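You operate a simulated robot arm through the tools that you are given. There is no shell and no other tool. Be economical: measure what you need, move in short steps, check, and stop when the job is done.

Carry out the task below with a simulated robot arm. There is one attempt and no reset: what you move stays moved.

Task
Pull both chute pins, rack them, lift the chute half off and brush the sheet clean.
Fine: stand the half on the bench; use the blue brush and put it back. Set down upright: chute half, blue brush. What is to be rubbed or washed off counts as gone when no trace of it is left.

The check looks at the end state, three seconds after you hand in, the way a careful person would. Anything else that was tipped, shoved, dropped, spilled or broken makes it a failure. Flat cloth is picked up by pressing the open fingertips on it (5 to 10 N) and closing them slowly along it; thin cloth reads only 2 to 8 mm in the jaws.

Robot
A 6-joint arm with a two-finger parallel gripper, fixed in place. Base frame: the origin is at the foot of the arm, x ahead of it, y to its left, z up; the work surface is at about z = 880. Readings come in mm, degrees, newtons and seconds.
With the tool pointing down near the work surface it reaches from about 260 to 660 mm from the base axis. Its first joint turns from -66.0 to 66.0 degrees. Payload 2.9 kg.
The tool frame sits at the grasp point between the pads (the TCP): z along the fingers, y along the line on which they close. The tips reach 30 mm beyond it. The gripper opens to 110 mm. The fingers are 20 mm wide and 10 mm thick; the gripper's body (48 by 112 mm) begins 55 mm behind the TCP.
Orientation is that of the tool frame in the base frame, as a unit quaternion [x, y, z, w]. With the fingers straight down and closing along the base's y, the tool's x points along the base's -x, its y along +y and its z along -z.

Tools
- The arm moves only by the tool jog_arm. Its argument "increments" is a list of rows, each a list of 7 numbers: the shift along the tool's x, y, z in mm, then the turn, a rotation vector about the tool's x, y, z in degrees, then the gripper command, from -1 (fully open) to 1 (shut), values between in proportion. In form: [[x, y, z, ax, ay, az, gripper], ...]. A call has 1 to 20 rows; each row is the pose to reach, as a shift and turn from the pose commanded when the call began, along the tool's axes at that moment. Rows are played at 5 a second. More than 50 mm and 8.6 degrees between two rows, or a gripper value outside its range, and nothing of the call is played. A pose out of reach is approached as far as the arm can. The call stops where the force on the tool passes 90 N (or 10 N more than at its start, if that is more) or the arm is blocked; 0.2 s more then pass. Each finger travels about 108 mm/s and halts on what it meets, pressing with about 41 N; the grip force reading is that of the motor and also rises with nothing between the fingers. The clock runs only during rows and for 0.2 s after the last one: add rows that repeat a pose to give the fingers time. It gives the time, the measured TCP pose, the force on the tool (base axes), the opening and the grip force at its end, in the units of the frame above (readings bear some noise), with the torque about the TCP (base axes, N m) and any sound that the robot's microphone picked up.
- Cameras (640 x 400 px; columns grow to the right, rows downward): "scene" is fixed at [68.5, 422.8, 1390.3]; the picture's right is [-0.74, -0.68, 0.00], its down [-0.36, 0.39, -0.85] and it looks along [0.57, -0.62, -0.53] (base axes); focal length 325 px, centre (320, 200). "wrist" rides on the gripper at [72, 17, -103] in the tool frame; the picture's right is [-0.23, 0.97, 0.00], its down [-0.76, -0.18, -0.62] and it looks along [-0.61, -0.14, 0.78] (tool axes); focal length 222 px, centre (320, 200).
- grab_frame(camera): a new picture of that camera. No time passes.
- pixel_to_xyz(camera, pixels): there is no depth. For up to 12 entries [column, row, z] of the newest picture of that camera ("zoom" is the newest enlarged one), the place [x, y] in the base frame at which the ray of that pixel passes the height z, good to about 2 mm, but the place of the scene camera against the robot may be out by one fixed shift of up to 25 mm in any direction. No time passes.
- enlarge(camera, box): a new picture of the part [left, top, right, bottom] of that camera's present view, enlarged. No time passes.
- close_job(): hands the job in; it is judged then, once.

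Go step by step. Measure first, check grasps and placings, and put right what went wrong. The budget is 80 turns and 46 pictures, counting those below and the enlarged ones. Unless the task says otherwise, let go and move clear before handing in, and close with one line.

The tools are called after "Request:" as a command line: name --pt "numbers of a row" for each row, then --argument value for the rest, lists and objects as JSON in quotes. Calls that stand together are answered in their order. jog_arm: Moves the arm, as the interface text tells. Its arguments: {"type":"object","properties":{"increments":{"type":"array"}},"required":["increments"]} The other tools are called the same way: grab_frame (camera) takes a picture; pixel_to_xyz (camera, pixels) gives the place at which the rays of pixels pass given heights; enlarge (camera, box) takes an enlarged picture of a part of a camera's view; close_job () hands the job in.

At the start:

```text
t: 0.0
tool_pos: [407.3, 61.4, 1215.6]
orientation: [0.0, 1.0, 0.001, 0.0]
ft_force: [-0.1, 1.4, -0.8]
ft_torque: [0.02, 0.0, -0.02]
grip_width: 110.1
grip_force: 0.0
```

scene: 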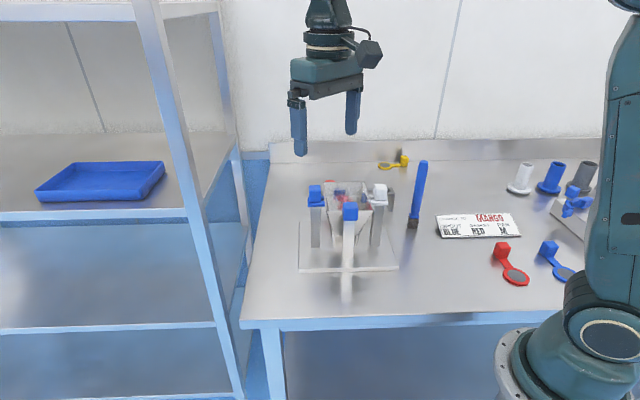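
wrist: 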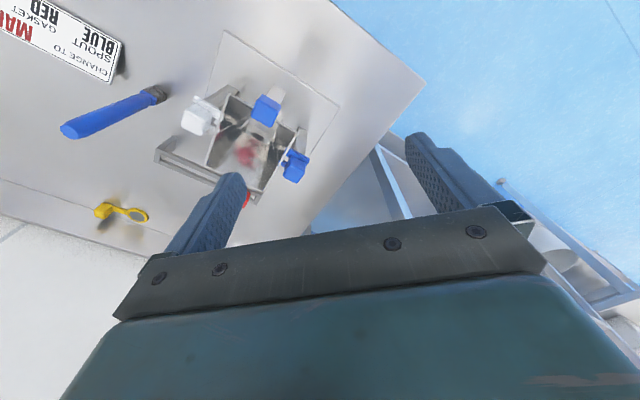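

The scene shows a fixture near (348,220) with blue and white handled pins, a blue brush at (417,195) and a sign at (478,225). I'll enlarge these areas before moving.

Request:
enlarge --camera "scene" --box '[280, 140, 440, 300]'

Request:
enlarge --camera "scene" --box '[420, 140, 620, 300]'

Request:
enlarge --camera "wrist" --box '[60, 30, 360, 230]'

```text
2.50 times, centred on (360, 220) of scene
```

zoom: 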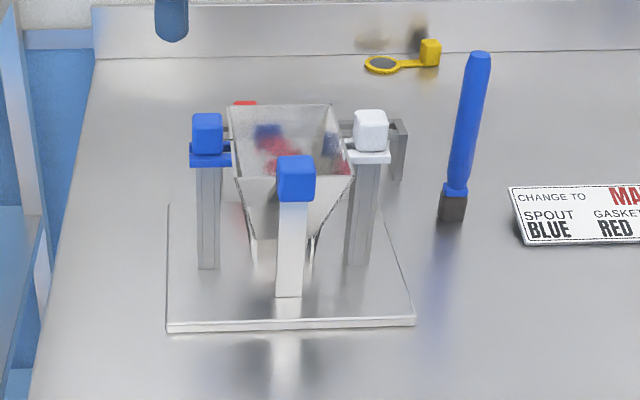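

```text
2.50 times, centred on (520, 220) of scene
```

zoom: 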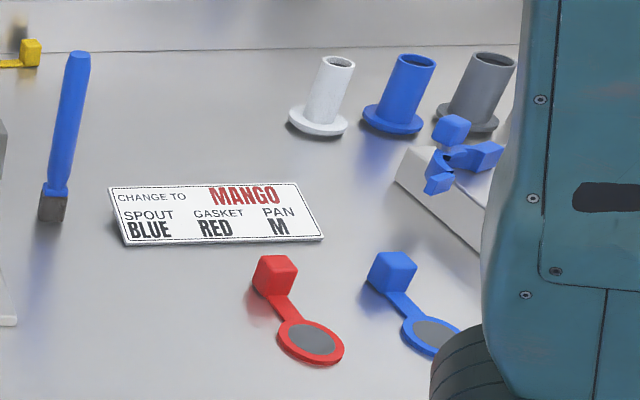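

```text
2.00 times, centred on (210, 130) of wrist
```

zoom: 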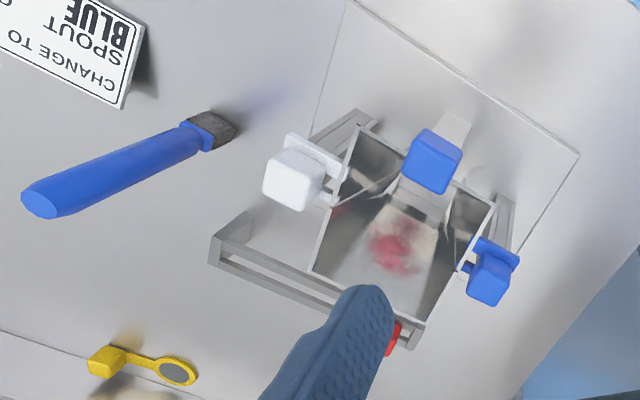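

The wrist view shows the fixture around (245,140), with a white handle, blue handles, and red soil inside. I'll measure positions at a few heights with both cameras.

Request:
pixel_to_xyz --camera "wrist" --pixels '[[197, 118, 980], [265, 108, 980], [294, 165, 980], [247, 150, 980], [228, 30, 880], [340, 105, 880], [160, 94, 880], [68, 130, 980], [190, 160, 960], [105, 210, 880], [170, 155, 960], [120, 45, 880]]'

Request:
pixel_to_xyz --camera "scene" --pixels '[[300, 271, 880], [399, 268, 880], [411, 227, 880], [332, 207, 880], [369, 206, 880], [350, 212, 980], [316, 193, 980], [379, 190, 980], [353, 262, 880], [420, 162, 1000], [378, 166, 960], [388, 190, 900]]'

```text
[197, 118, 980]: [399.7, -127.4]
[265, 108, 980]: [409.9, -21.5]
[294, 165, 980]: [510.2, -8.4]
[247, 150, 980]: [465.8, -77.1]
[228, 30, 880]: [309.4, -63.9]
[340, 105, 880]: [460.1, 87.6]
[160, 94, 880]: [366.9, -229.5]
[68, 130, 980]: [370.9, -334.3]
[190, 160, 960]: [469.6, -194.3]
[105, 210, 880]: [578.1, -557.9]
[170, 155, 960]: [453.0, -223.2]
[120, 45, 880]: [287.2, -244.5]
```

```text
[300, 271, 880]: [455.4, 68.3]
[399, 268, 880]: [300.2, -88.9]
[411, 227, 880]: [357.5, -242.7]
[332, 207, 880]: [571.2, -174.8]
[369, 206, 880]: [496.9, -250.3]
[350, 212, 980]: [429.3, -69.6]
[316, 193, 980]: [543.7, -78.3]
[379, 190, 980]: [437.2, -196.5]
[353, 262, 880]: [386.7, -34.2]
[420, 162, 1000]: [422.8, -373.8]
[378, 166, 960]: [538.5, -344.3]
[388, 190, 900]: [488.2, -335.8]
```

Triangulating gives a white pin head at about (388,-92,1040), a blue pin head at about (479,6,1040) and a front blue handle at about (402,-10,1018). I'll move the wrist camera closer to look.

Request:
jog_arm --pt "28 -26 25 0 0 0 -1" --pt "56 -52 50 0 0 0 -1" --pt "85 -78 75 0 0 0 -1" --pt "85 -78 75 0 0 0 -1"

Request:
grab_frame --camera "wrist"

```text
t: 1.0
tool_pos: [321.8, -17.0, 1140.4]
orientation: [0.0, 1.0, 0.0, 0.0]
ft_force: [0.3, 0.1, 0.4]
ft_torque: [0.02, -0.04, 0.02]
grip_width: 110.2
grip_force: 0.0
```

```text
40 pictures are left
```

wrist: 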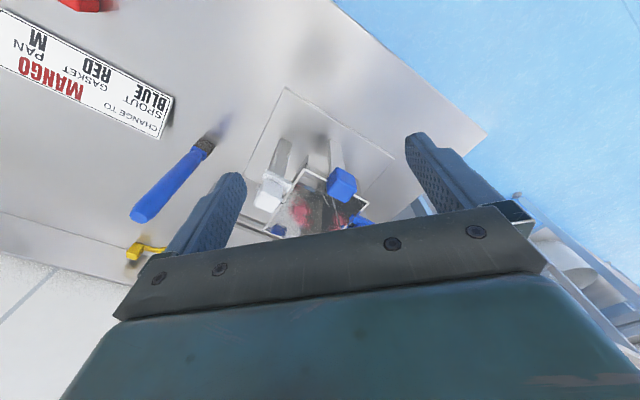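

The gripper hides the lower half of the view, so I'll enlarge the visible fixture here first.

Request:
enlarge --camera "wrist" --box '[230, 80, 420, 240]'

Request:
jog_arm --pt "-40 -10 -10 0 0 0 -1" --pt "-80 -20 -20 0 0 0 -1" --pt "-110 -30 -30 0 0 0 -1" --pt "-110 -30 -30 0 0 0 -1"

Request:
enlarge --camera "wrist" --box '[200, 0, 440, 200]'

```text
2.50 times, centred on (325, 160) of wrist
```

zoom: 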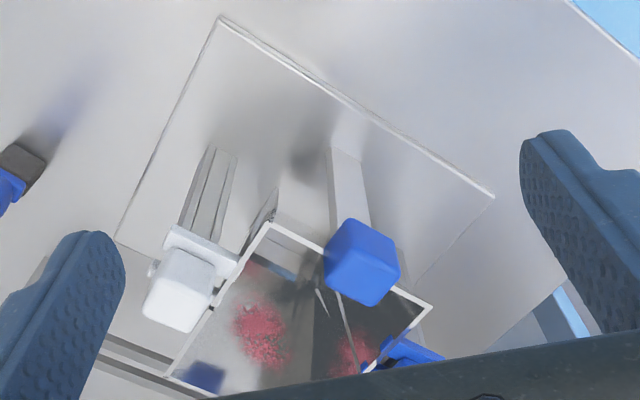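

```text
t: 2.0
tool_pos: [433.7, -44.5, 1172.1]
orientation: [0.001, 1.0, 0.0, 0.0]
ft_force: [0.4, -0.6, -0.6]
ft_torque: [-0.02, -0.02, 0.01]
grip_width: 110.0
grip_force: 0.0
```

```text
2.00 times, centred on (320, 100) of wrist
```

zoom: 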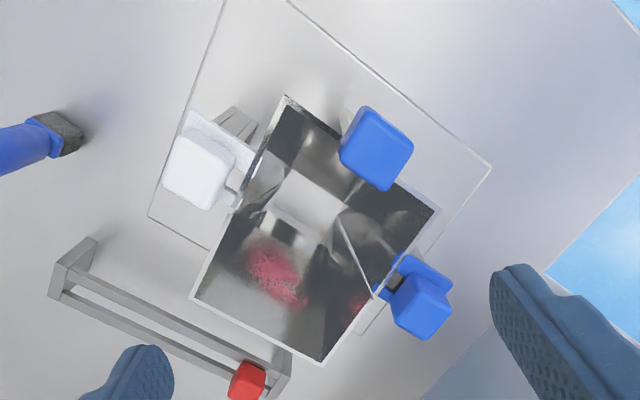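

The wrist view shows the square hopper with a white pin head at zoom (197,172), a blue one at (420,305), the handle cube at (375,148) and a slotted grey frame at (170,320) that may be the rack, next to a red cube. I'll zoom closer on the pins and rack.

Request:
enlarge --camera "scene" --box '[300, 170, 412, 240]'

Request:
pixel_to_xyz --camera "wrist" --pixels '[[299, 86, 1040], [388, 76, 1025], [410, 153, 1040], [343, 48, 1000], [296, 148, 1000], [361, 182, 1000], [418, 105, 1000], [242, 122, 940], [340, 178, 940], [324, 192, 960], [230, 147, 940], [232, 66, 880]]'

```text
5.71 times, centred on (356, 205) of scene
```

zoom: 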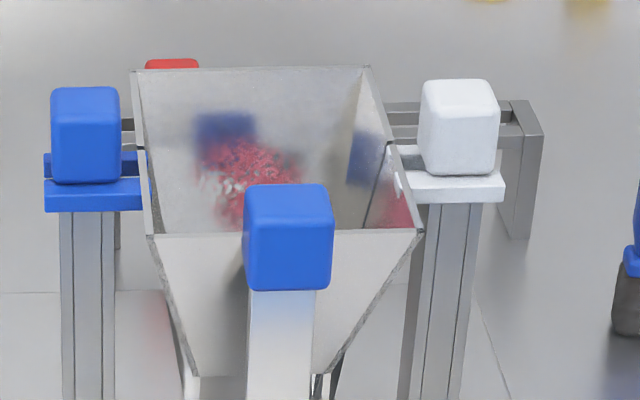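

```text
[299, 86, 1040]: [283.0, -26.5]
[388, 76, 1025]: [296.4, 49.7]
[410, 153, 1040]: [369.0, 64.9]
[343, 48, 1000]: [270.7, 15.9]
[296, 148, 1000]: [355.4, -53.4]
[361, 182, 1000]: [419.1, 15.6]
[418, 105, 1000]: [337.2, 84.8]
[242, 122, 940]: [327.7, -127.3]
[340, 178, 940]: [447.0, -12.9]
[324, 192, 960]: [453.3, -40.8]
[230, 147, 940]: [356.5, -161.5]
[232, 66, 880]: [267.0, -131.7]
```

I now have approximate positions: white head (394,-99,1026), blue head (490,4,1030), and a slotted frame centred near (517,-182). I'll move over the rack to inspect it.

Request:
jog_arm --pt "-32 -30 0 0 0 0 -1" --pt "-64 -60 10 0 0 0 -1" --pt "-96 -90 20 0 0 0 -1" --pt "-120 -125 30 0 0 0 -1" --pt "-120 -125 30 0 0 0 -1"

Request:
grab_frame --camera "wrist"

Request:
enlarge --camera "wrist" --box '[200, 40, 420, 190]'

```text
t: 3.2
tool_pos: [551.3, -170.6, 1142.4]
orientation: [0.0, 1.0, 0.0, 0.001]
ft_force: [0.4, -0.2, 0.5]
ft_torque: [0.01, -0.02, -0.02]
grip_width: 109.9
grip_force: 0.1
```

```text
36 pictures are left
```

wrist: 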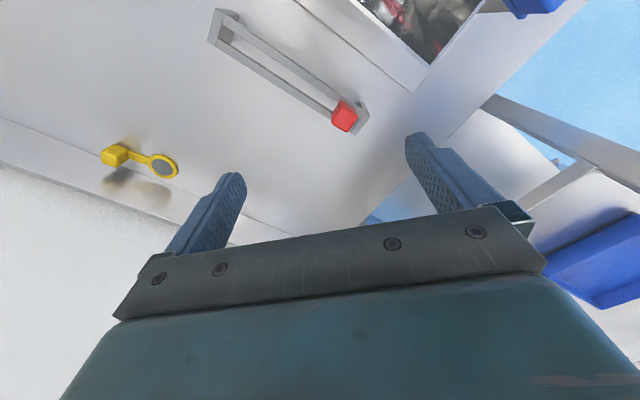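

```text
2.67 times, centred on (310, 115) of wrist
```

zoom: 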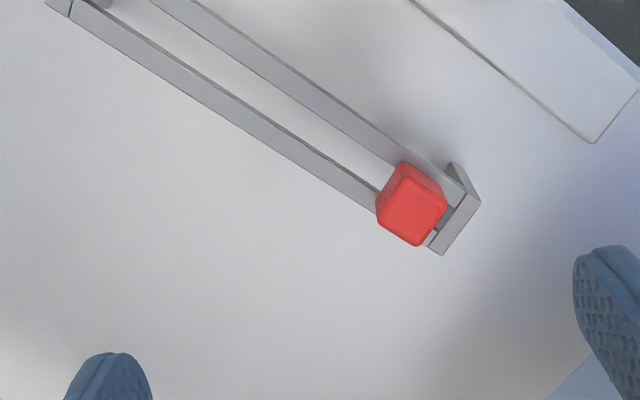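

The rack has two rails with a red pin already hanging at the far end near (585,-145). I'll measure the rails.

Request:
pixel_to_xyz --camera "zoom" --pixels '[[72, 15, 925], [375, 203, 925], [135, 0, 925], [395, 165, 925], [165, 0, 925], [460, 190, 925], [437, 253, 925], [478, 203, 925], [412, 205, 950], [590, 142, 880], [412, 205, 940]]'

Request:
pixel_to_xyz --camera "wrist" --pixels '[[208, 42, 925], [237, 12, 925], [218, 9, 925], [297, 0, 880], [431, 67, 1005]]'

Request:
pixel_to_xyz --camera "scene" --pixels '[[390.7, 211.7, 880], [392, 187.7, 920], [392, 187.7, 940], [394.5, 193, 920]]'

```text
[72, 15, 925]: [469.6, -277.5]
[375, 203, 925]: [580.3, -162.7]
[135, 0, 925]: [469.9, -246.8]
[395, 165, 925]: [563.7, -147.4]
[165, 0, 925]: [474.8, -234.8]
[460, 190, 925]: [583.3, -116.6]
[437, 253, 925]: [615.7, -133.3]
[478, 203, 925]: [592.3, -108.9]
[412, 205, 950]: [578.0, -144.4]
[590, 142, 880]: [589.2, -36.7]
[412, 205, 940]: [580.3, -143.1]
```

```text
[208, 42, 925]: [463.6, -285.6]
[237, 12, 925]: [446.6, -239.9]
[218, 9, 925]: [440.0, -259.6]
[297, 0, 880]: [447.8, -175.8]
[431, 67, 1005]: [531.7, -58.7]
```

```text
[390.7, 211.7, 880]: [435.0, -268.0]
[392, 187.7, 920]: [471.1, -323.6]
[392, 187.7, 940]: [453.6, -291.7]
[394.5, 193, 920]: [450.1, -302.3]
```

Rack top is about z=931 and the rails run along (0.7,0.7). I'll turn 45° and look at the white pin closely.

Request:
jog_arm --pt "21 13 0 0 0 -7.5 -1" --pt "42 26 0 0 0 -15 -1" --pt "63 39 0 0 0 -22.5 -1" --pt "84 52 0 0 0 -30 -1" --pt "105 65 6 0 0 -37.5 -1" --pt "127 77 12 0 0 -45 -1" --pt "127 77 12 0 0 -45 -1"

Request:
grab_frame --camera "wrist"

Request:
enlarge --camera "wrist" --box '[220, 0, 440, 138]'

```text
t: 4.8
tool_pos: [422.7, -93.7, 1129.2]
orientation: [-0.383, 0.924, 0.0, 0.0]
ft_force: [-0.1, 0.6, 0.1]
ft_torque: [0.04, 0.03, -0.02]
grip_width: 109.9
grip_force: 0.1
```

```text
34 pictures are left
```

wrist: 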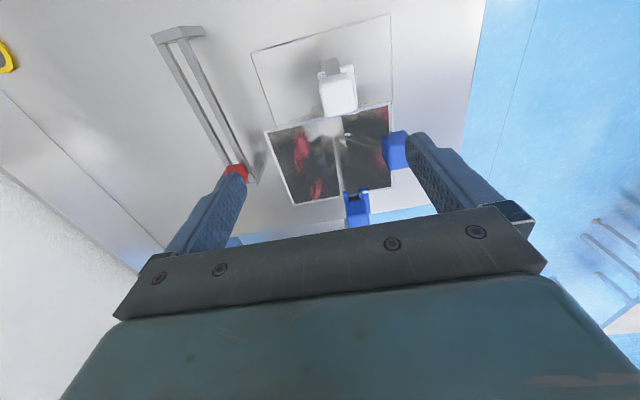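

```text
2.90 times, centred on (330, 69) of wrist
```

zoom: 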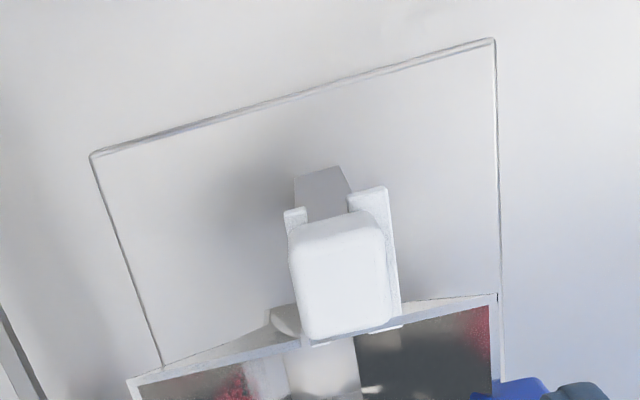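

The white cube head sits above two cheeks, with the post between them. I'll get its rays at several heights to combine with the earlier views.

Request:
pixel_to_xyz --camera "zoom" --pixels '[[340, 278, 1040], [340, 278, 1020], [290, 245, 1035], [385, 230, 1035], [395, 315, 1035], [300, 335, 1035], [284, 212, 1010], [388, 190, 1010], [400, 300, 1010], [307, 225, 1000], [130, 382, 1005], [495, 297, 1005]]'

Request:
pixel_to_xyz --camera "wrist" --pixels '[[265, 131, 1005], [388, 102, 1005], [391, 187, 1005], [293, 204, 1005], [358, 212, 1030], [397, 150, 1030], [338, 92, 1030], [356, 190, 1010], [346, 188, 1010], [366, 188, 1010]]'

```text
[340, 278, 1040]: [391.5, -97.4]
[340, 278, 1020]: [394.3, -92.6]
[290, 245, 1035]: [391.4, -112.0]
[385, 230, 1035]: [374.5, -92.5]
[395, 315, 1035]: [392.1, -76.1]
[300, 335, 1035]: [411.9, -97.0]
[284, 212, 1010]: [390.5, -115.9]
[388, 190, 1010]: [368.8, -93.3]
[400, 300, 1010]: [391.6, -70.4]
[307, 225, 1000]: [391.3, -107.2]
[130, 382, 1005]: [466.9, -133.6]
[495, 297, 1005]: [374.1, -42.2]
```

```text
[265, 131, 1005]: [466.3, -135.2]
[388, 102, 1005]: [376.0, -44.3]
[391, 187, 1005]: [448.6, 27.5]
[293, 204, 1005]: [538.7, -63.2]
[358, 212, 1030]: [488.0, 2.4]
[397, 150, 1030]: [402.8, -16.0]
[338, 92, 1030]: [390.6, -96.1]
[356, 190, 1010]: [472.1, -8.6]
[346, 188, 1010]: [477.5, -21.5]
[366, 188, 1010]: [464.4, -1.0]
```

White head is centred at about (392,-95), side about 26 mm, near z=1030. I'll descend over it with tips just at the cube's lower half and close.

Request:
jog_arm --pt "23 20.4 0 0 0 0 -1" --pt "23 20.4 40 0 0 0 -1" --pt "23 20.4 70 0 0 0 -0.3" --pt "23 20.4 81 0 0 0 -0.3" --pt "23 20.4 81 0 0 0 -0.3"

Request:
enlarge --camera "scene" --box '[300, 130, 440, 218]'

```text
t: 6.0
tool_pos: [393.9, -97.4, 1047.8]
orientation: [-0.383, 0.924, 0.0, 0.0]
ft_force: [0.0, 0.9, -0.3]
ft_torque: [-0.01, 0.01, -0.01]
grip_width: 71.5
grip_force: 0.0
```

```text
4.55 times, centred on (370, 174) of scene
```

zoom: 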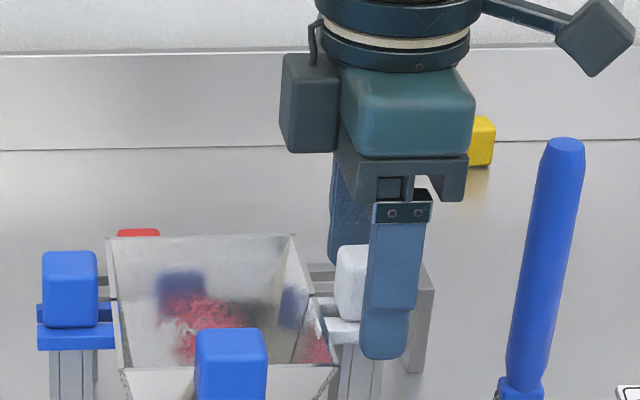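

The fingertip level is about at the cube's bottom edge, so I'll raise 6 mm and close.

Request:
jog_arm --pt "0 0 -6 0 0 0 -0.3" --pt "0 0 -6 0 0 0 0.2" --pt "0 0 -6 0 0 0 0.5" --pt "0 0 -6 0 0 0 0.7" --pt "0 0 -6 0 0 0 1" --pt "0 0 -6 0 0 0 1"

```text
t: 7.4
tool_pos: [392.9, -96.1, 1054.8]
orientation: [-0.382, 0.924, 0.0, 0.001]
ft_force: [-0.1, 1.1, 0.3]
ft_torque: [-0.06, 0.02, 0.02]
grip_width: 24.5
grip_force: 40.8
```

Grip holds at 24.5 mm. I'll pull up gradually while watching the force.

Request:
jog_arm --pt "0 0 -8 0 0 0 1" --pt "0 0 -16 0 0 0 1" --pt "0 0 -26 0 0 0 1" --pt "0 0 -40 0 0 0 1" --pt "0 0 -60 0 0 0 1" --pt "0 0 -80 0 0 0 1" --pt "0 0 -80 0 0 0 1"

Request:
enlarge --camera "scene" --box '[300, 80, 460, 240]'

```text
t: 9.0
tool_pos: [395.2, -94.3, 1134.2]
orientation: [-0.383, 0.924, 0.0, 0.0]
ft_force: [0.8, -0.7, -0.9]
ft_torque: [0.05, 0.01, 0.02]
grip_width: 24.7
grip_force: 41.1
```

```text
2.50 times, centred on (380, 160) of scene
```

zoom: 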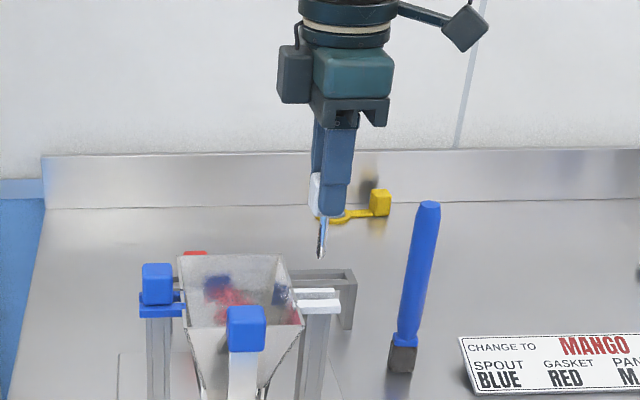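

The white pin is out cleanly, with a thin shank. I'll carry it over the rack and take a close look at the slot.

Request:
jog_arm --pt "-4 -40 0 0 0 0 1" --pt "-7 -80 0 0 0 0 1" --pt "-11 -120 0 0 0 0 1" --pt "-14 -158 20 0 0 0 1" --pt "-14 -158 50 0 0 0 1" --pt "-14 -158 70 0 0 0 1" --pt "-14 -158 70 0 0 0 1"

Request:
enlarge --camera "wrist" --box '[220, 0, 440, 200]'

```text
t: 10.6
tool_pos: [516.7, -199.0, 1064.0]
orientation: [-0.383, 0.924, 0.0, 0.0]
ft_force: [0.6, -0.7, -0.5]
ft_torque: [0.01, -0.02, 0.01]
grip_width: 24.8
grip_force: 40.6
```

```text
2.00 times, centred on (330, 100) of wrist
```

zoom: 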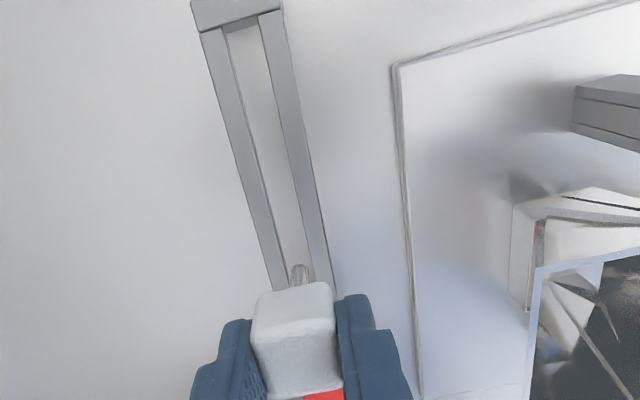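

I'll measure the slot edges at rack height and the pin's tip ray.

Request:
pixel_to_xyz --camera "zoom" --pixels '[[225, 35, 933], [258, 22, 933], [256, 160, 933], [286, 160, 933], [288, 288, 933], [200, 30, 933], [283, 8, 933], [335, 290, 933], [272, 292, 933], [300, 268, 985], [300, 268, 975], [193, 5, 933]]'

```text
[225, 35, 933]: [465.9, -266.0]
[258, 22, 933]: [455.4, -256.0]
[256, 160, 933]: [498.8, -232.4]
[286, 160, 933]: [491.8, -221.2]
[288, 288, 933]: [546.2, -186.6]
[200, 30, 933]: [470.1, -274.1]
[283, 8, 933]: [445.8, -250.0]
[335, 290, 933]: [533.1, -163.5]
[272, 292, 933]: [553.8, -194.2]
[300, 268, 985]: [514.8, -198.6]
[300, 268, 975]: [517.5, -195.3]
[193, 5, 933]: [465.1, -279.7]
```

The slot centre line is at s≈-510 (14 mm wide) and the TCP is at s=-506, so I'll shift -4.5 mm along tool y and descend to just above seating.

Request:
jog_arm --pt "0 -4.5 0 0 0 0 1" --pt "0 -4.5 20 0 0 0 1" --pt "0 -4.5 40 0 0 0 1" --pt "0 -4.5 60 0 0 0 1" --pt "0 -4.5 76 0 0 0 1" --pt "0 -4.5 80 0 0 0 1" --pt "0 -4.5 80 0 0 0 1"

Request:
enlarge --camera "wrist" --box '[220, 0, 440, 200]'

```text
t: 12.2
tool_pos: [520.5, -202.8, 984.6]
orientation: [-0.383, 0.924, 0.0, 0.001]
ft_force: [-0.6, 0.8, -1.1]
ft_torque: [0.01, 0.01, -0.02]
grip_width: 24.6
grip_force: 41.2
```

```text
2.00 times, centred on (330, 100) of wrist
```

zoom: 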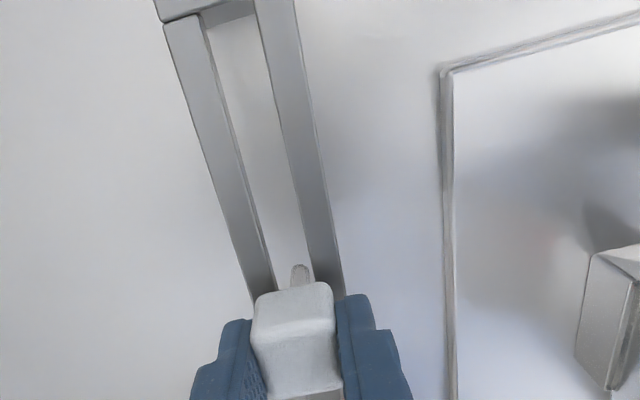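

No contact and the shank tip shows inside the slot. I'll lower in small steps and watch for seating force.

Request:
jog_arm --pt "0 0 3 0 0 0 1" --pt "0 0 6 0 0 0 1" --pt "0 0 8 0 0 0 1" --pt "0 0 8 0 0 0 1"

Request:
enlarge --camera "scene" --box '[320, 120, 440, 220]'

```text
t: 13.2
tool_pos: [519.8, -201.7, 975.5]
orientation: [-0.383, 0.924, 0.0, 0.0]
ft_force: [-0.2, -0.5, -0.4]
ft_torque: [0.0, 0.03, 0.03]
grip_width: 24.7
grip_force: 41.2
```

```text
4.00 times, centred on (380, 170) of scene
```

zoom: 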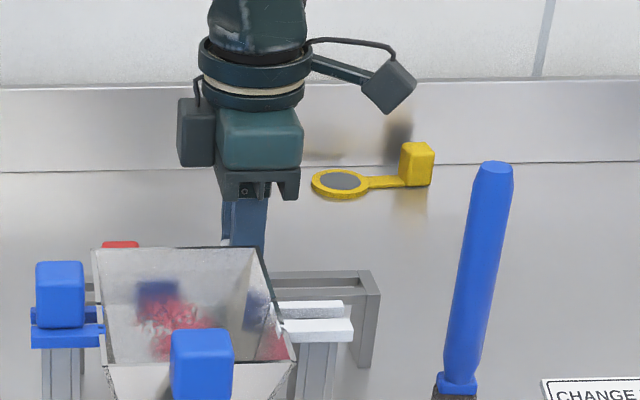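

No contact yet at 975.5, so I'll continue in small steps.

Request:
jog_arm --pt "0 0 1 0 0 0 1" --pt "0 0 2 0 0 0 1" --pt "0 0 3 0 0 0 1" --pt "0 0 3 0 0 0 1"

```text
t: 14.2
tool_pos: [519.2, -202.3, 975.7]
orientation: [-0.382, 0.924, -0.002, 0.002]
ft_force: [-7.2, -0.4, 33.1]
ft_torque: [-0.03, 0.32, -0.01]
grip_width: 24.6
grip_force: 41.6
```

Contact of 33 N at z≈975.7 matches head seating on the rails. I'll relieve the push, open slowly, and retreat up.

Request:
jog_arm --pt "0 0 -2.5 0 0 0 1" --pt "0 0 -2.5 0 0 0 0.45" --pt "0 0 -2.5 0 0 0 0.3" --pt "0 0 -2.5 0 0 0 0.0" --pt "0 0 -25 0 0 0 0.0" --pt "0 0 -65 0 0 0 -0.3" --pt "0 0 -100 0 0 0 -0.3" --pt "0 0 -100 0 0 0 -0.3"

Request:
enlarge --camera "wrist" --box '[200, 0, 440, 200]'

```text
t: 16.0
tool_pos: [518.2, -201.1, 1073.2]
orientation: [-0.382, 0.924, 0.001, 0.001]
ft_force: [-0.7, -0.3, -0.4]
ft_torque: [-0.01, 0.02, -0.05]
grip_width: 71.3
grip_force: 0.0
```

```text
2.00 times, centred on (320, 100) of wrist
```

zoom: 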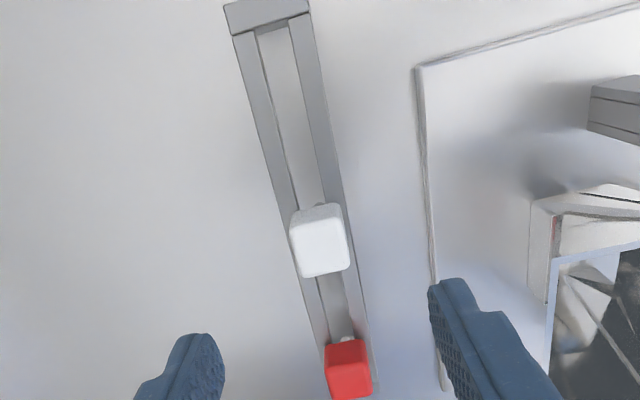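

The white pin hangs correctly in the rack beside the red one. Next I'll raise and move for a close view of the blue pin.

Request:
jog_arm --pt "0 0 -40 0 0 0 -1" --pt "-30 29 -40 0 0 0 -1" --pt "-60 58 -40 0 0 0 -1" --pt "-90 87 -40 0 0 0 -1" --pt "-120 116 -40 0 0 0 -1" --pt "-150 145 -40 0 0 0 -1" --pt "-150 145 -40 0 0 0 -1"

Request:
enlarge --camera "wrist" --box '[220, 0, 440, 138]'

```text
t: 17.6
tool_pos: [521.2, 7.2, 1112.3]
orientation: [-0.383, 0.924, 0.0, 0.0]
ft_force: [0.0, -0.5, -0.3]
ft_torque: [0.0, -0.02, 0.0]
grip_width: 110.0
grip_force: 0.1
```

```text
2.90 times, centred on (330, 69) of wrist
```

zoom: 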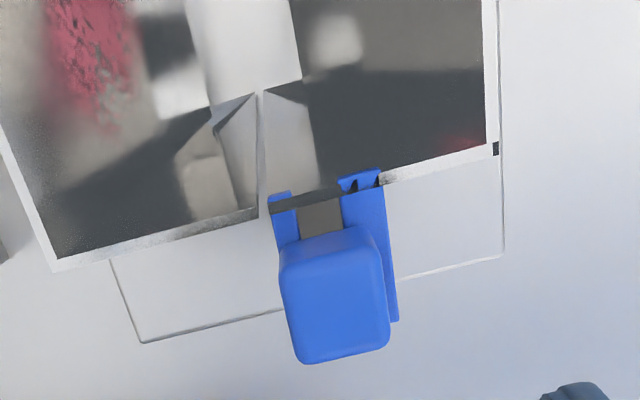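

The blue head is at zoom (335,300). I'll compute its corners.

Request:
pixel_to_xyz --camera "zoom" --pixels '[[281, 268, 1038], [374, 240, 1038], [390, 340, 1038], [300, 362, 1038], [270, 205, 1012], [380, 190, 1012], [398, 320, 1012], [262, 200, 1005], [495, 150, 1005], [60, 268, 1005]]'

```text
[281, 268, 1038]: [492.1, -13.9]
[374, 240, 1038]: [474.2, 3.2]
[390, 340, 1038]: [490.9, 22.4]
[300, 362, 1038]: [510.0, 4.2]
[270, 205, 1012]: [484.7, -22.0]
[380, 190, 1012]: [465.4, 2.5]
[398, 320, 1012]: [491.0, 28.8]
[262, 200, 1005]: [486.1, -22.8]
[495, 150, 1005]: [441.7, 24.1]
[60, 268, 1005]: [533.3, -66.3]
```

The blue head centre is about (492,4). I'll descend to the same height as the white grasp and grip.

Request:
jog_arm --pt "23 18.5 0 0 0 0 -0.6" --pt "23 18.5 30 0 0 0 -0.3" --pt "23 18.5 57.5 0 0 0 -0.3" --pt "23 18.5 57.5 0 0 0 0.2" --pt "23 18.5 57.5 0 0 0 0.5" --pt "23 18.5 57.5 0 0 0 1" --pt "23 18.5 57.5 0 0 0 1"

```text
t: 19.2
tool_pos: [493.0, 3.3, 1052.7]
orientation: [-0.383, 0.924, 0.0, 0.0]
ft_force: [0.0, 0.2, -0.4]
ft_torque: [0.0, 0.02, 0.0]
grip_width: 24.6
grip_force: 40.3
```

Gripped at 24.6 mm. I'll lift 80 mm and carry it to the free part of the rack.

Request:
jog_arm --pt "0 0 -10 0 0 0 1" --pt "0 0 -25 0 0 0 1" --pt "0 0 -50 0 0 0 1" --pt "0 0 -80 0 0 0 1" --pt "34 -32 -80 0 0 0 1" --pt "68 -64 -80 0 0 0 1" --pt "102 -96 -80 0 0 0 1" --pt "136 -128 -80 0 0 0 1" --pt "173 -163.9 -80 0 0 0 1" --pt "173 -163.9 -40 0 0 0 1" --pt "173 -163.9 0 0 0 0 1" --pt "173 -163.9 20 0 0 0 1" --pt "173 -163.9 20 0 0 0 1"

Request:
enlarge --camera "wrist" --box '[200, 0, 440, 200]'

```text
refused: row 9 steps farther than a row can; nothing moved
```

```text
2.00 times, centred on (320, 100) of wrist
```

zoom: 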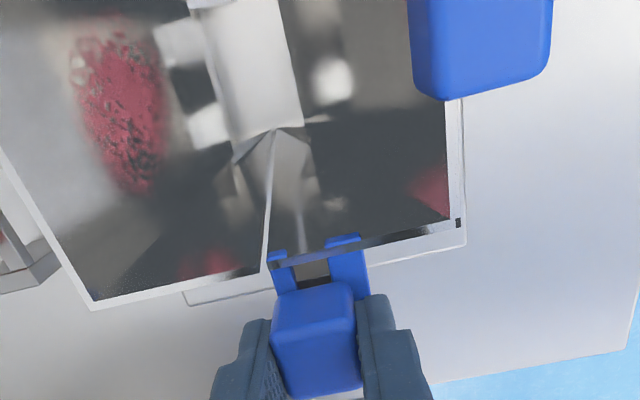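

One row exceeded the step limit and nothing moved, so I'll resend with smaller steps.

Request:
jog_arm --pt "0 0 -10 0 0 0 1" --pt "0 0 -25 0 0 0 1" --pt "0 0 -50 0 0 0 1" --pt "0 0 -80 0 0 0 1" --pt "30 -28 -80 0 0 0 1" --pt "60 -56 -80 0 0 0 1" --pt "90 -84 -80 0 0 0 1" --pt "120 -112 -80 0 0 0 1" --pt "150 -140 -80 0 0 0 1" --pt "173 -163.9 -80 0 0 0 1" --pt "173 -163.9 -40 0 0 0 1" --pt "173 -163.9 0 0 0 0 1" --pt "173 -163.9 12 0 0 0 1" --pt "173 -163.9 12 0 0 0 1"

Request:
enlarge --camera "wrist" --box '[200, 0, 440, 200]'

```text
t: 22.2
tool_pos: [488.6, -234.3, 1042.2]
orientation: [-0.383, 0.924, 0.001, 0.0]
ft_force: [0.2, -0.5, 0.0]
ft_torque: [0.0, 0.05, -0.01]
grip_width: 24.4
grip_force: 41.1
```

```text
2.00 times, centred on (320, 100) of wrist
```

zoom: 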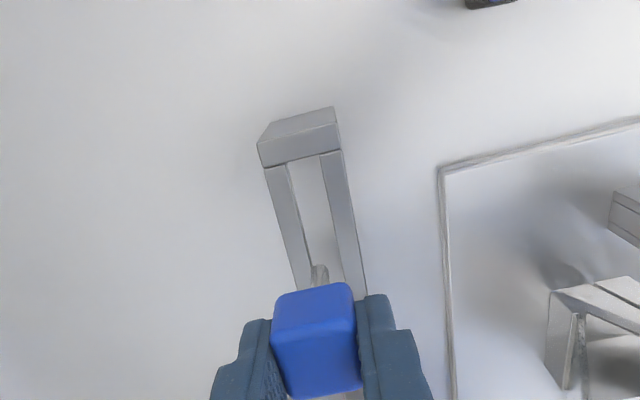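

Aligned at s≈-511. I'll descend to just above seating and then press slightly.

Request:
jog_arm --pt "0 1 20 0 0 0 1" --pt "0 1 40 0 0 0 1" --pt "0 1 55 0 0 0 1" --pt "0 1 62 0 0 0 1" --pt "0 1 65 0 0 0 1" --pt "0 1 67 0 0 0 1" --pt "0 1 68 0 0 0 1" --pt "0 1 69 0 0 0 1"

```text
t: 24.0
tool_pos: [486.5, -234.3, 974.0]
orientation: [-0.383, 0.924, -0.001, 0.0]
ft_force: [-2.8, -0.2, 7.9]
ft_torque: [-0.03, 0.1, -0.02]
grip_width: 24.6
grip_force: 40.5
```

Light contact of 7.9 N at z=974 means it is seated. I'll release and lift off.

Request:
jog_arm --pt "0 0 -0.5 0 0 0 0.45" --pt "0 0 -0.5 0 0 0 0.3" --pt "0 0 -0.5 0 0 0 0.1" --pt "0 0 -25 0 0 0 0.1" --pt "0 0 -65 0 0 0 -0.3" --pt "0 0 -110 0 0 0 -0.5" --pt "0 0 -150 0 0 0 -1" --pt "0 0 -150 0 0 0 -1"

Request:
enlarge --camera "wrist" --box '[200, 0, 440, 200]'

Request:
enlarge --camera "scene" --box '[290, 150, 410, 310]'

```text
t: 25.8
tool_pos: [486.3, -233.4, 1126.7]
orientation: [-0.383, 0.924, 0.0, 0.0]
ft_force: [-0.6, 0.2, -0.3]
ft_torque: [0.0, 0.01, 0.01]
grip_width: 110.4
grip_force: 0.1
```

```text
2.00 times, centred on (320, 100) of wrist
```

zoom: 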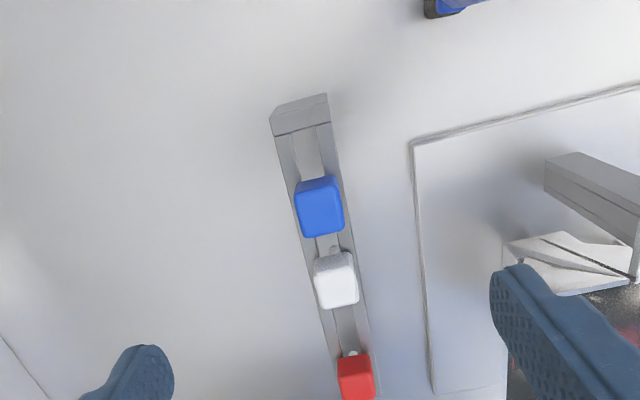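

```text
2.50 times, centred on (350, 230) of scene
```

zoom: 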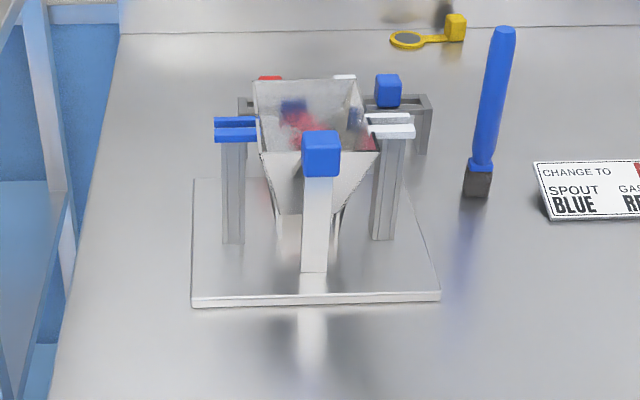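

Both pins hang in the rack next to the red one. Next I'll move to view the half's blue handle closely.

Request:
jog_arm --pt "-24 38 0 0 0 0 -1" --pt "-48 76 0 0 0 0 -1" --pt "-72 114 0 0 0 0 -1" --pt "-96 152 0 0 0 0 -1" --pt "-124 190 0 0 0 0 -1" --pt "-124 198.7 10 0 0 0 -1" --pt "-124 198.7 10 0 0 0 -1"

Request:
grab_frame --camera "wrist"

Request:
enlarge --camera "wrist" --box '[220, 0, 440, 138]'

```text
t: 27.4
tool_pos: [432.1, -5.0, 1115.6]
orientation: [-0.384, 0.923, 0.0, 0.0]
ft_force: [1.0, -0.9, -0.9]
ft_torque: [-0.01, 0.03, 0.01]
grip_width: 109.8
grip_force: 0.0
```

```text
21 pictures are left
```

wrist: 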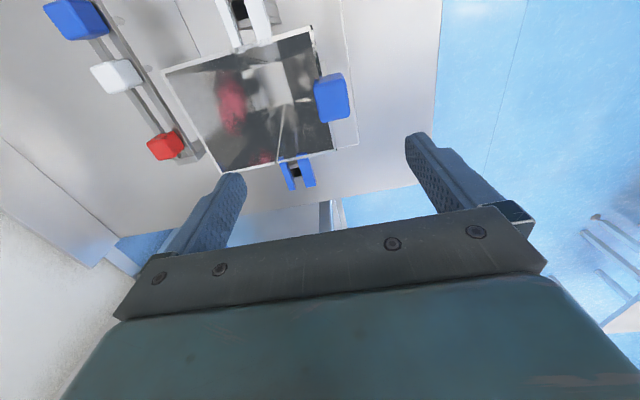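

```text
2.90 times, centred on (330, 69) of wrist
```

zoom: 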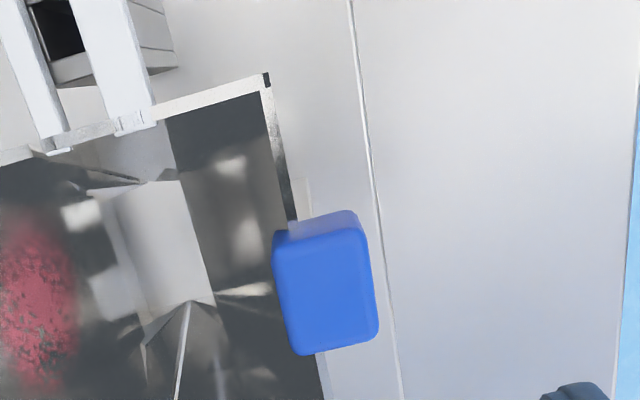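

I'll measure the handle's corners.

Request:
pixel_to_xyz --camera "zoom" --pixels '[[280, 252, 1035], [363, 232, 1035], [378, 335, 1035], [298, 355, 1035], [280, 252, 1050], [363, 232, 1050], [378, 335, 1050], [298, 355, 1050], [325, 300, 1030], [268, 75, 1005], [325, 390, 1005]]'

```text
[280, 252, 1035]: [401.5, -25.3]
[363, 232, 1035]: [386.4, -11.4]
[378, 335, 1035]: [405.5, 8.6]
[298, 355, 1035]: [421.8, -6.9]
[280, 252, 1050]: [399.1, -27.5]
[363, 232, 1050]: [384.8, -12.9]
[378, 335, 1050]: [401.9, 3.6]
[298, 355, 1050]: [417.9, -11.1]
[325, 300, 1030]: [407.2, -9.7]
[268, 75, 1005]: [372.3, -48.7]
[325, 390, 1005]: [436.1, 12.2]
```

The handle block is centred at about (405,-7), about 21 mm across along the closing line. I'll descend with tips just above the rim and close.

Request:
jog_arm --pt "20.6 17.7 0 0 0 0 -0.6" --pt "20.6 17.7 35 0 0 0 -0.3" --pt "20.6 17.7 65 0 0 0 -0.3" --pt "20.6 17.7 75 0 0 0 -0.2" --pt "20.6 17.7 75 0 0 0 0.2" --pt "20.6 17.7 75 0 0 0 0.5" --pt "20.6 17.7 75 0 0 0 0.8" --pt "20.6 17.7 75 0 0 0 1" --pt "20.6 17.7 75 0 0 0 1"

Request:
enlarge --camera "scene" --box '[300, 150, 412, 220]'

```text
t: 29.4
tool_pos: [406.6, -7.4, 1039.7]
orientation: [-0.382, 0.924, 0.0, 0.0]
ft_force: [0.4, 0.3, 0.3]
ft_torque: [0.03, -0.08, -0.02]
grip_width: 25.9
grip_force: 41.1
```

```text
5.71 times, centred on (356, 185) of scene
```

zoom: 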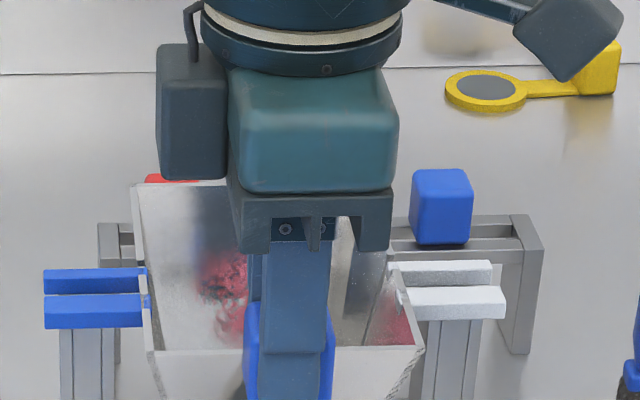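

Gripped at 25.9 mm with the finger covering the block well. I'll lift slowly and watch the load.

Request:
jog_arm --pt "0 0 -3 0 0 0 1" --pt "0 0 -7 0 0 0 1" --pt "0 0 -12 0 0 0 1" --pt "0 0 -18 0 0 0 1" --pt "0 0 -24 0 0 0 1" --pt "0 0 -30 0 0 0 1" --pt "0 0 -30 0 0 0 1"

Request:
enlarge --camera "scene" --box '[290, 120, 450, 280]'

```text
t: 31.0
tool_pos: [406.3, -7.0, 1069.3]
orientation: [-0.383, 0.924, 0.0, 0.0]
ft_force: [-0.2, 0.4, -3.2]
ft_torque: [0.09, 0.06, 0.02]
grip_width: 25.8
grip_force: 40.8
```

```text
2.50 times, centred on (370, 200) of scene
```

zoom: 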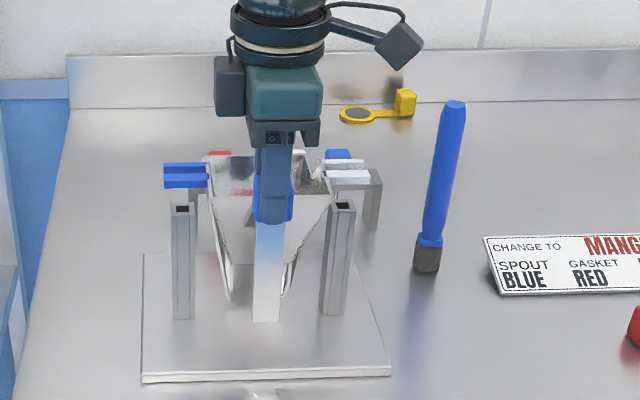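

The half with its coloured lugs lifts freely (about 3 N). I need the bench edges to choose a standing place.

Request:
pixel_to_xyz --camera "scene" --pixels '[[241, 320, 880], [272, 155, 880], [400, 316, 880], [520, 310, 880], [300, 320, 880], [515, 275, 880], [500, 250, 900], [440, 236, 880], [520, 232, 880], [347, 303, 880]]'

Request:
jog_arm --pt "0 0 -20 0 0 0 1" --pt "0 0 -40 0 0 0 1" --pt "0 0 -60 0 0 0 1" --pt "0 20 -60 0 0 0 1" --pt "0 45 -60 0 0 0 1" --pt "0 45 -60 0 0 0 1"

Request:
enlarge --camera "scene" --box '[250, 120, 450, 320]'

```text
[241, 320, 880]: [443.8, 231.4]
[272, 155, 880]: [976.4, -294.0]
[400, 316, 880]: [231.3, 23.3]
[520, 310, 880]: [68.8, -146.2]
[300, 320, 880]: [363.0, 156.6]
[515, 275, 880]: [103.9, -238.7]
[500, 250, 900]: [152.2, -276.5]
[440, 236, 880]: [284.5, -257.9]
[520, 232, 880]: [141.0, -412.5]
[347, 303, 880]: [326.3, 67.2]
```

```text
t: 32.4
tool_pos: [373.3, 23.5, 1128.5]
orientation: [-0.382, 0.924, 0.0, 0.0]
ft_force: [-0.7, -0.2, -3.6]
ft_torque: [0.05, 0.07, 0.0]
grip_width: 25.7
grip_force: 41.3
```

```text
2.00 times, centred on (350, 220) of scene
```

zoom: 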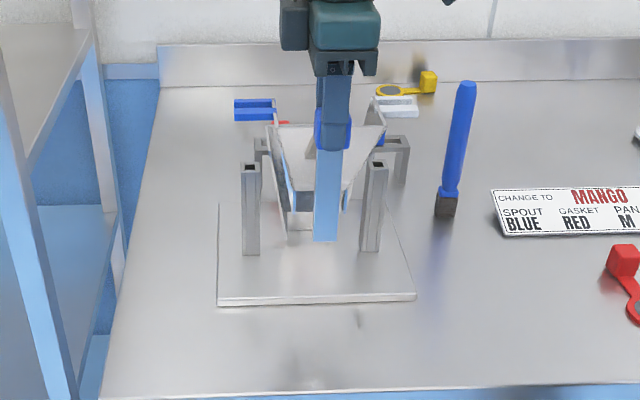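

The bench's front edge is at s≈-141 and the plate's front edge at s≈-263. I'll stand the half in the strip between them, shifted left, and approach to above contact.

Request:
jog_arm --pt "0 25 0 0 0 0 1" --pt "-15 50 0 0 0 0 1" --pt "-35 64 0 0 0 0 1" --pt "-49.5 64 0 0 0 0 1" --pt "-49.5 64 25 0 0 0 1" --pt "-49.5 64 50 0 0 0 1" --pt "-49.5 64 75 0 0 0 1" --pt "-49.5 64 82 0 0 0 1" --pt "-49.5 64 82 0 0 0 1"

Request:
enlarge --camera "scene" --box '[230, 180, 390, 340]'

```text
t: 34.4
tool_pos: [365.5, 103.6, 1047.4]
orientation: [-0.383, 0.924, 0.001, 0.001]
ft_force: [0.8, -0.2, -3.5]
ft_torque: [0.07, 0.07, 0.0]
grip_width: 25.5
grip_force: 41.1
```

```text
2.50 times, centred on (310, 260) of scene
```

zoom: 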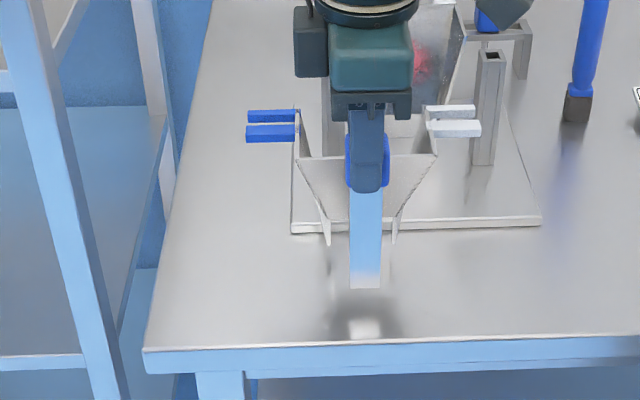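

It is hanging level above the bench, with the strap foot and two rear feet visible. I'll lower in small steps to contact.

Request:
jog_arm --pt "0 0 4 0 0 0 1" --pt "0 0 7 0 0 0 1" --pt "0 0 10 0 0 0 1" --pt "0 0 12 0 0 0 1" --pt "0 0 13 0 0 0 1"

```text
t: 35.6
tool_pos: [363.4, 104.5, 1033.8]
orientation: [-0.383, 0.924, 0.0, 0.0]
ft_force: [0.2, 0.0, -3.0]
ft_torque: [0.06, 0.04, -0.02]
grip_width: 25.7
grip_force: 41.2
```

Request:
jog_arm --pt "0 0 1 0 0 0 1" --pt "0 0 2 0 0 0 1" --pt "0 0 3 0 0 0 1" --pt "0 0 3 0 0 0 1"

```text
t: 36.6
tool_pos: [364.6, 105.0, 1031.4]
orientation: [-0.382, 0.924, 0.0, 0.001]
ft_force: [-0.4, -0.3, -4.0]
ft_torque: [0.08, 0.07, 0.02]
grip_width: 26.0
grip_force: 40.4
```

The load is still the half's full weight, so there's no contact yet. I'll keep lowering.

Request:
jog_arm --pt "0 0 1 0 0 0 1" --pt "0 0 2 0 0 0 1" --pt "0 0 3 0 0 0 1" --pt "0 0 3 0 0 0 1"

Request:
enlarge --camera "scene" --box '[280, 220, 380, 320]'

```text
t: 37.6
tool_pos: [363.9, 104.3, 1028.4]
orientation: [-0.383, 0.924, 0.0, 0.001]
ft_force: [-0.6, -0.5, -3.8]
ft_torque: [0.07, 0.08, 0.01]
grip_width: 25.9
grip_force: 41.2
```

```text
4.00 times, centred on (330, 270) of scene
```

zoom: 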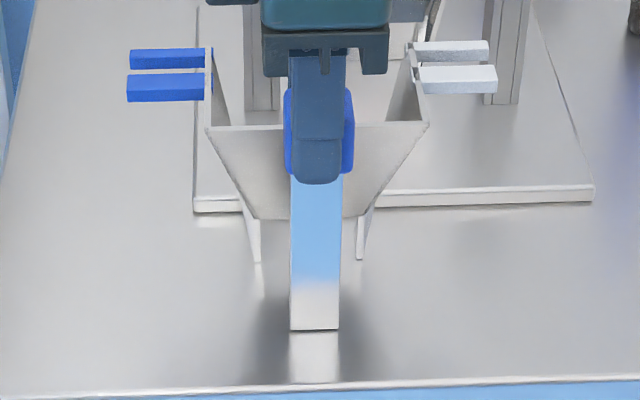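

The strap foot almost meets its reflection at (315,330), so I'll continue a few millimetres.

Request:
jog_arm --pt "0 0 1 0 0 0 1" --pt "0 0 2 0 0 0 1" --pt "0 0 2 0 0 0 1"

```text
t: 38.4
tool_pos: [364.6, 104.7, 1025.9]
orientation: [-0.383, 0.924, 0.0, 0.0]
ft_force: [-4.2, -2.5, 16.7]
ft_torque: [-0.66, 0.64, -0.12]
grip_width: 25.9
grip_force: 41.2
```

It made contact (about 20 N). I'll back off 1 mm to relax the load, open slowly and rise straight up.

Request:
jog_arm --pt "0 0 -1.2 0 0 0 1" --pt "0 0 -1.2 0 0 0 0.48" --pt "0 0 -1.2 0 0 0 0.4" --pt "0 0 -1.2 0 0 0 0.2" --pt "0 0 -1.2 0 0 0 0.1" --pt "0 0 -10 0 0 0 0.1" --pt "0 0 -35 0 0 0 0.1" --pt "0 0 -80 0 0 0 0" --pt "0 0 -125 0 0 0 -0.5" --pt "0 0 -125 0 0 0 -1"

Request:
enlarge --camera "scene" --box '[250, 140, 430, 310]'

```text
t: 40.6
tool_pos: [365.4, 105.8, 1152.2]
orientation: [-0.382, 0.924, 0.001, 0.0]
ft_force: [0.7, 0.4, -1.1]
ft_torque: [0.01, -0.01, -0.02]
grip_width: 110.1
grip_force: 0.0
```

```text
2.35 times, centred on (340, 225) of scene
```

zoom: 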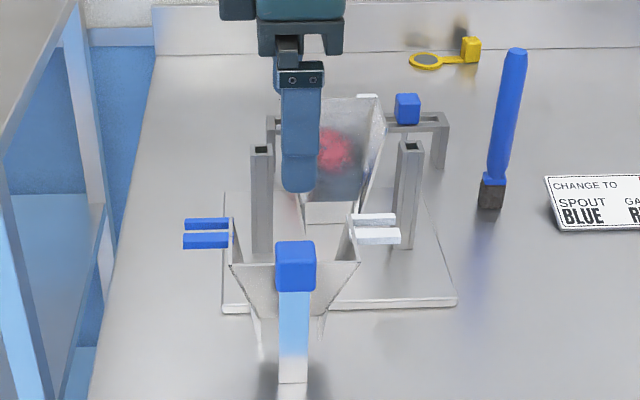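

The half stands upright on the bench, and the red powder is on the exposed sloping back sheet. I'll turn the tool to face the sheet side (closing along the rack direction) and view the brush.

Request:
jog_arm --pt "19.7 -15 0 0 0 7.5 -1" --pt "39.3 -30 0 0 0 15 -1" --pt "59 -45 0 0 0 22.5 -1" --pt "78.7 -60 0 0 0 30 -1" --pt "98.3 -75 0 0 0 37.5 -1" --pt "118 -90 0 0 0 45 -1" --pt "137.7 -105 0 0 0 52.5 -1" --pt "157.3 -120 0 0 0 60 -1" --pt "177 -135 0 0 0 67.5 -1" --pt "196.7 -150 5 0 0 75 -1" --pt "216.3 -165 12 0 0 82.5 -1" --pt "236 -179.6 20 0 0 90 -1" --pt "236 -179.6 20 0 0 90 -1"

Request:
enlarge --camera "wrist" --box '[160, 0, 480, 200]'

```text
t: 43.4
tool_pos: [324.4, -189.2, 1131.4]
orientation: [0.383, 0.924, 0.0, 0.0]
ft_force: [0.3, 0.9, 0.4]
ft_torque: [-0.02, -0.02, 0.0]
grip_width: 109.8
grip_force: 0.1
```

```text
2.00 times, centred on (320, 100) of wrist
```

zoom: 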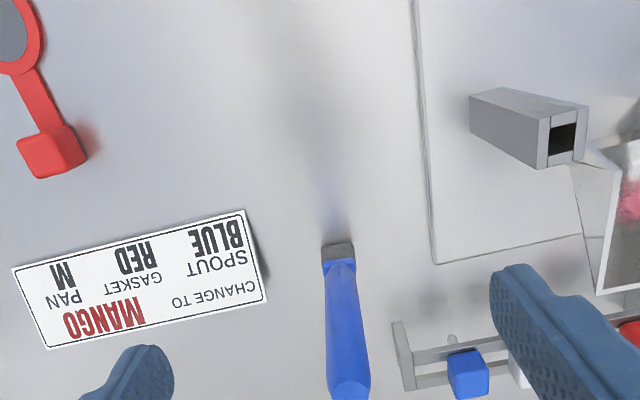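

I'll measure the brush's base, ferrule and top rays.

Request:
pixel_to_xyz --camera "zoom" --pixels '[[323, 246, 880], [352, 243, 880], [338, 244, 880], [324, 272, 905], [356, 268, 905], [348, 388, 1064], [348, 388, 1050], [328, 370, 1064], [370, 370, 1064], [340, 275, 908], [344, 330, 980], [333, 330, 980]]'

```text
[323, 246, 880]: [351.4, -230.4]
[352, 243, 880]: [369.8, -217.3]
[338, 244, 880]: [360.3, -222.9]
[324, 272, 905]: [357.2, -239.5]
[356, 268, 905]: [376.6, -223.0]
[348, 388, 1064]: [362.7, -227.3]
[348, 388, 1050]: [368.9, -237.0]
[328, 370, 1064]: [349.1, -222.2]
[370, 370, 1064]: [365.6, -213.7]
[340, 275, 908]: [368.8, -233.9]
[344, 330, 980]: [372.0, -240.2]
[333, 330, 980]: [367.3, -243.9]
```

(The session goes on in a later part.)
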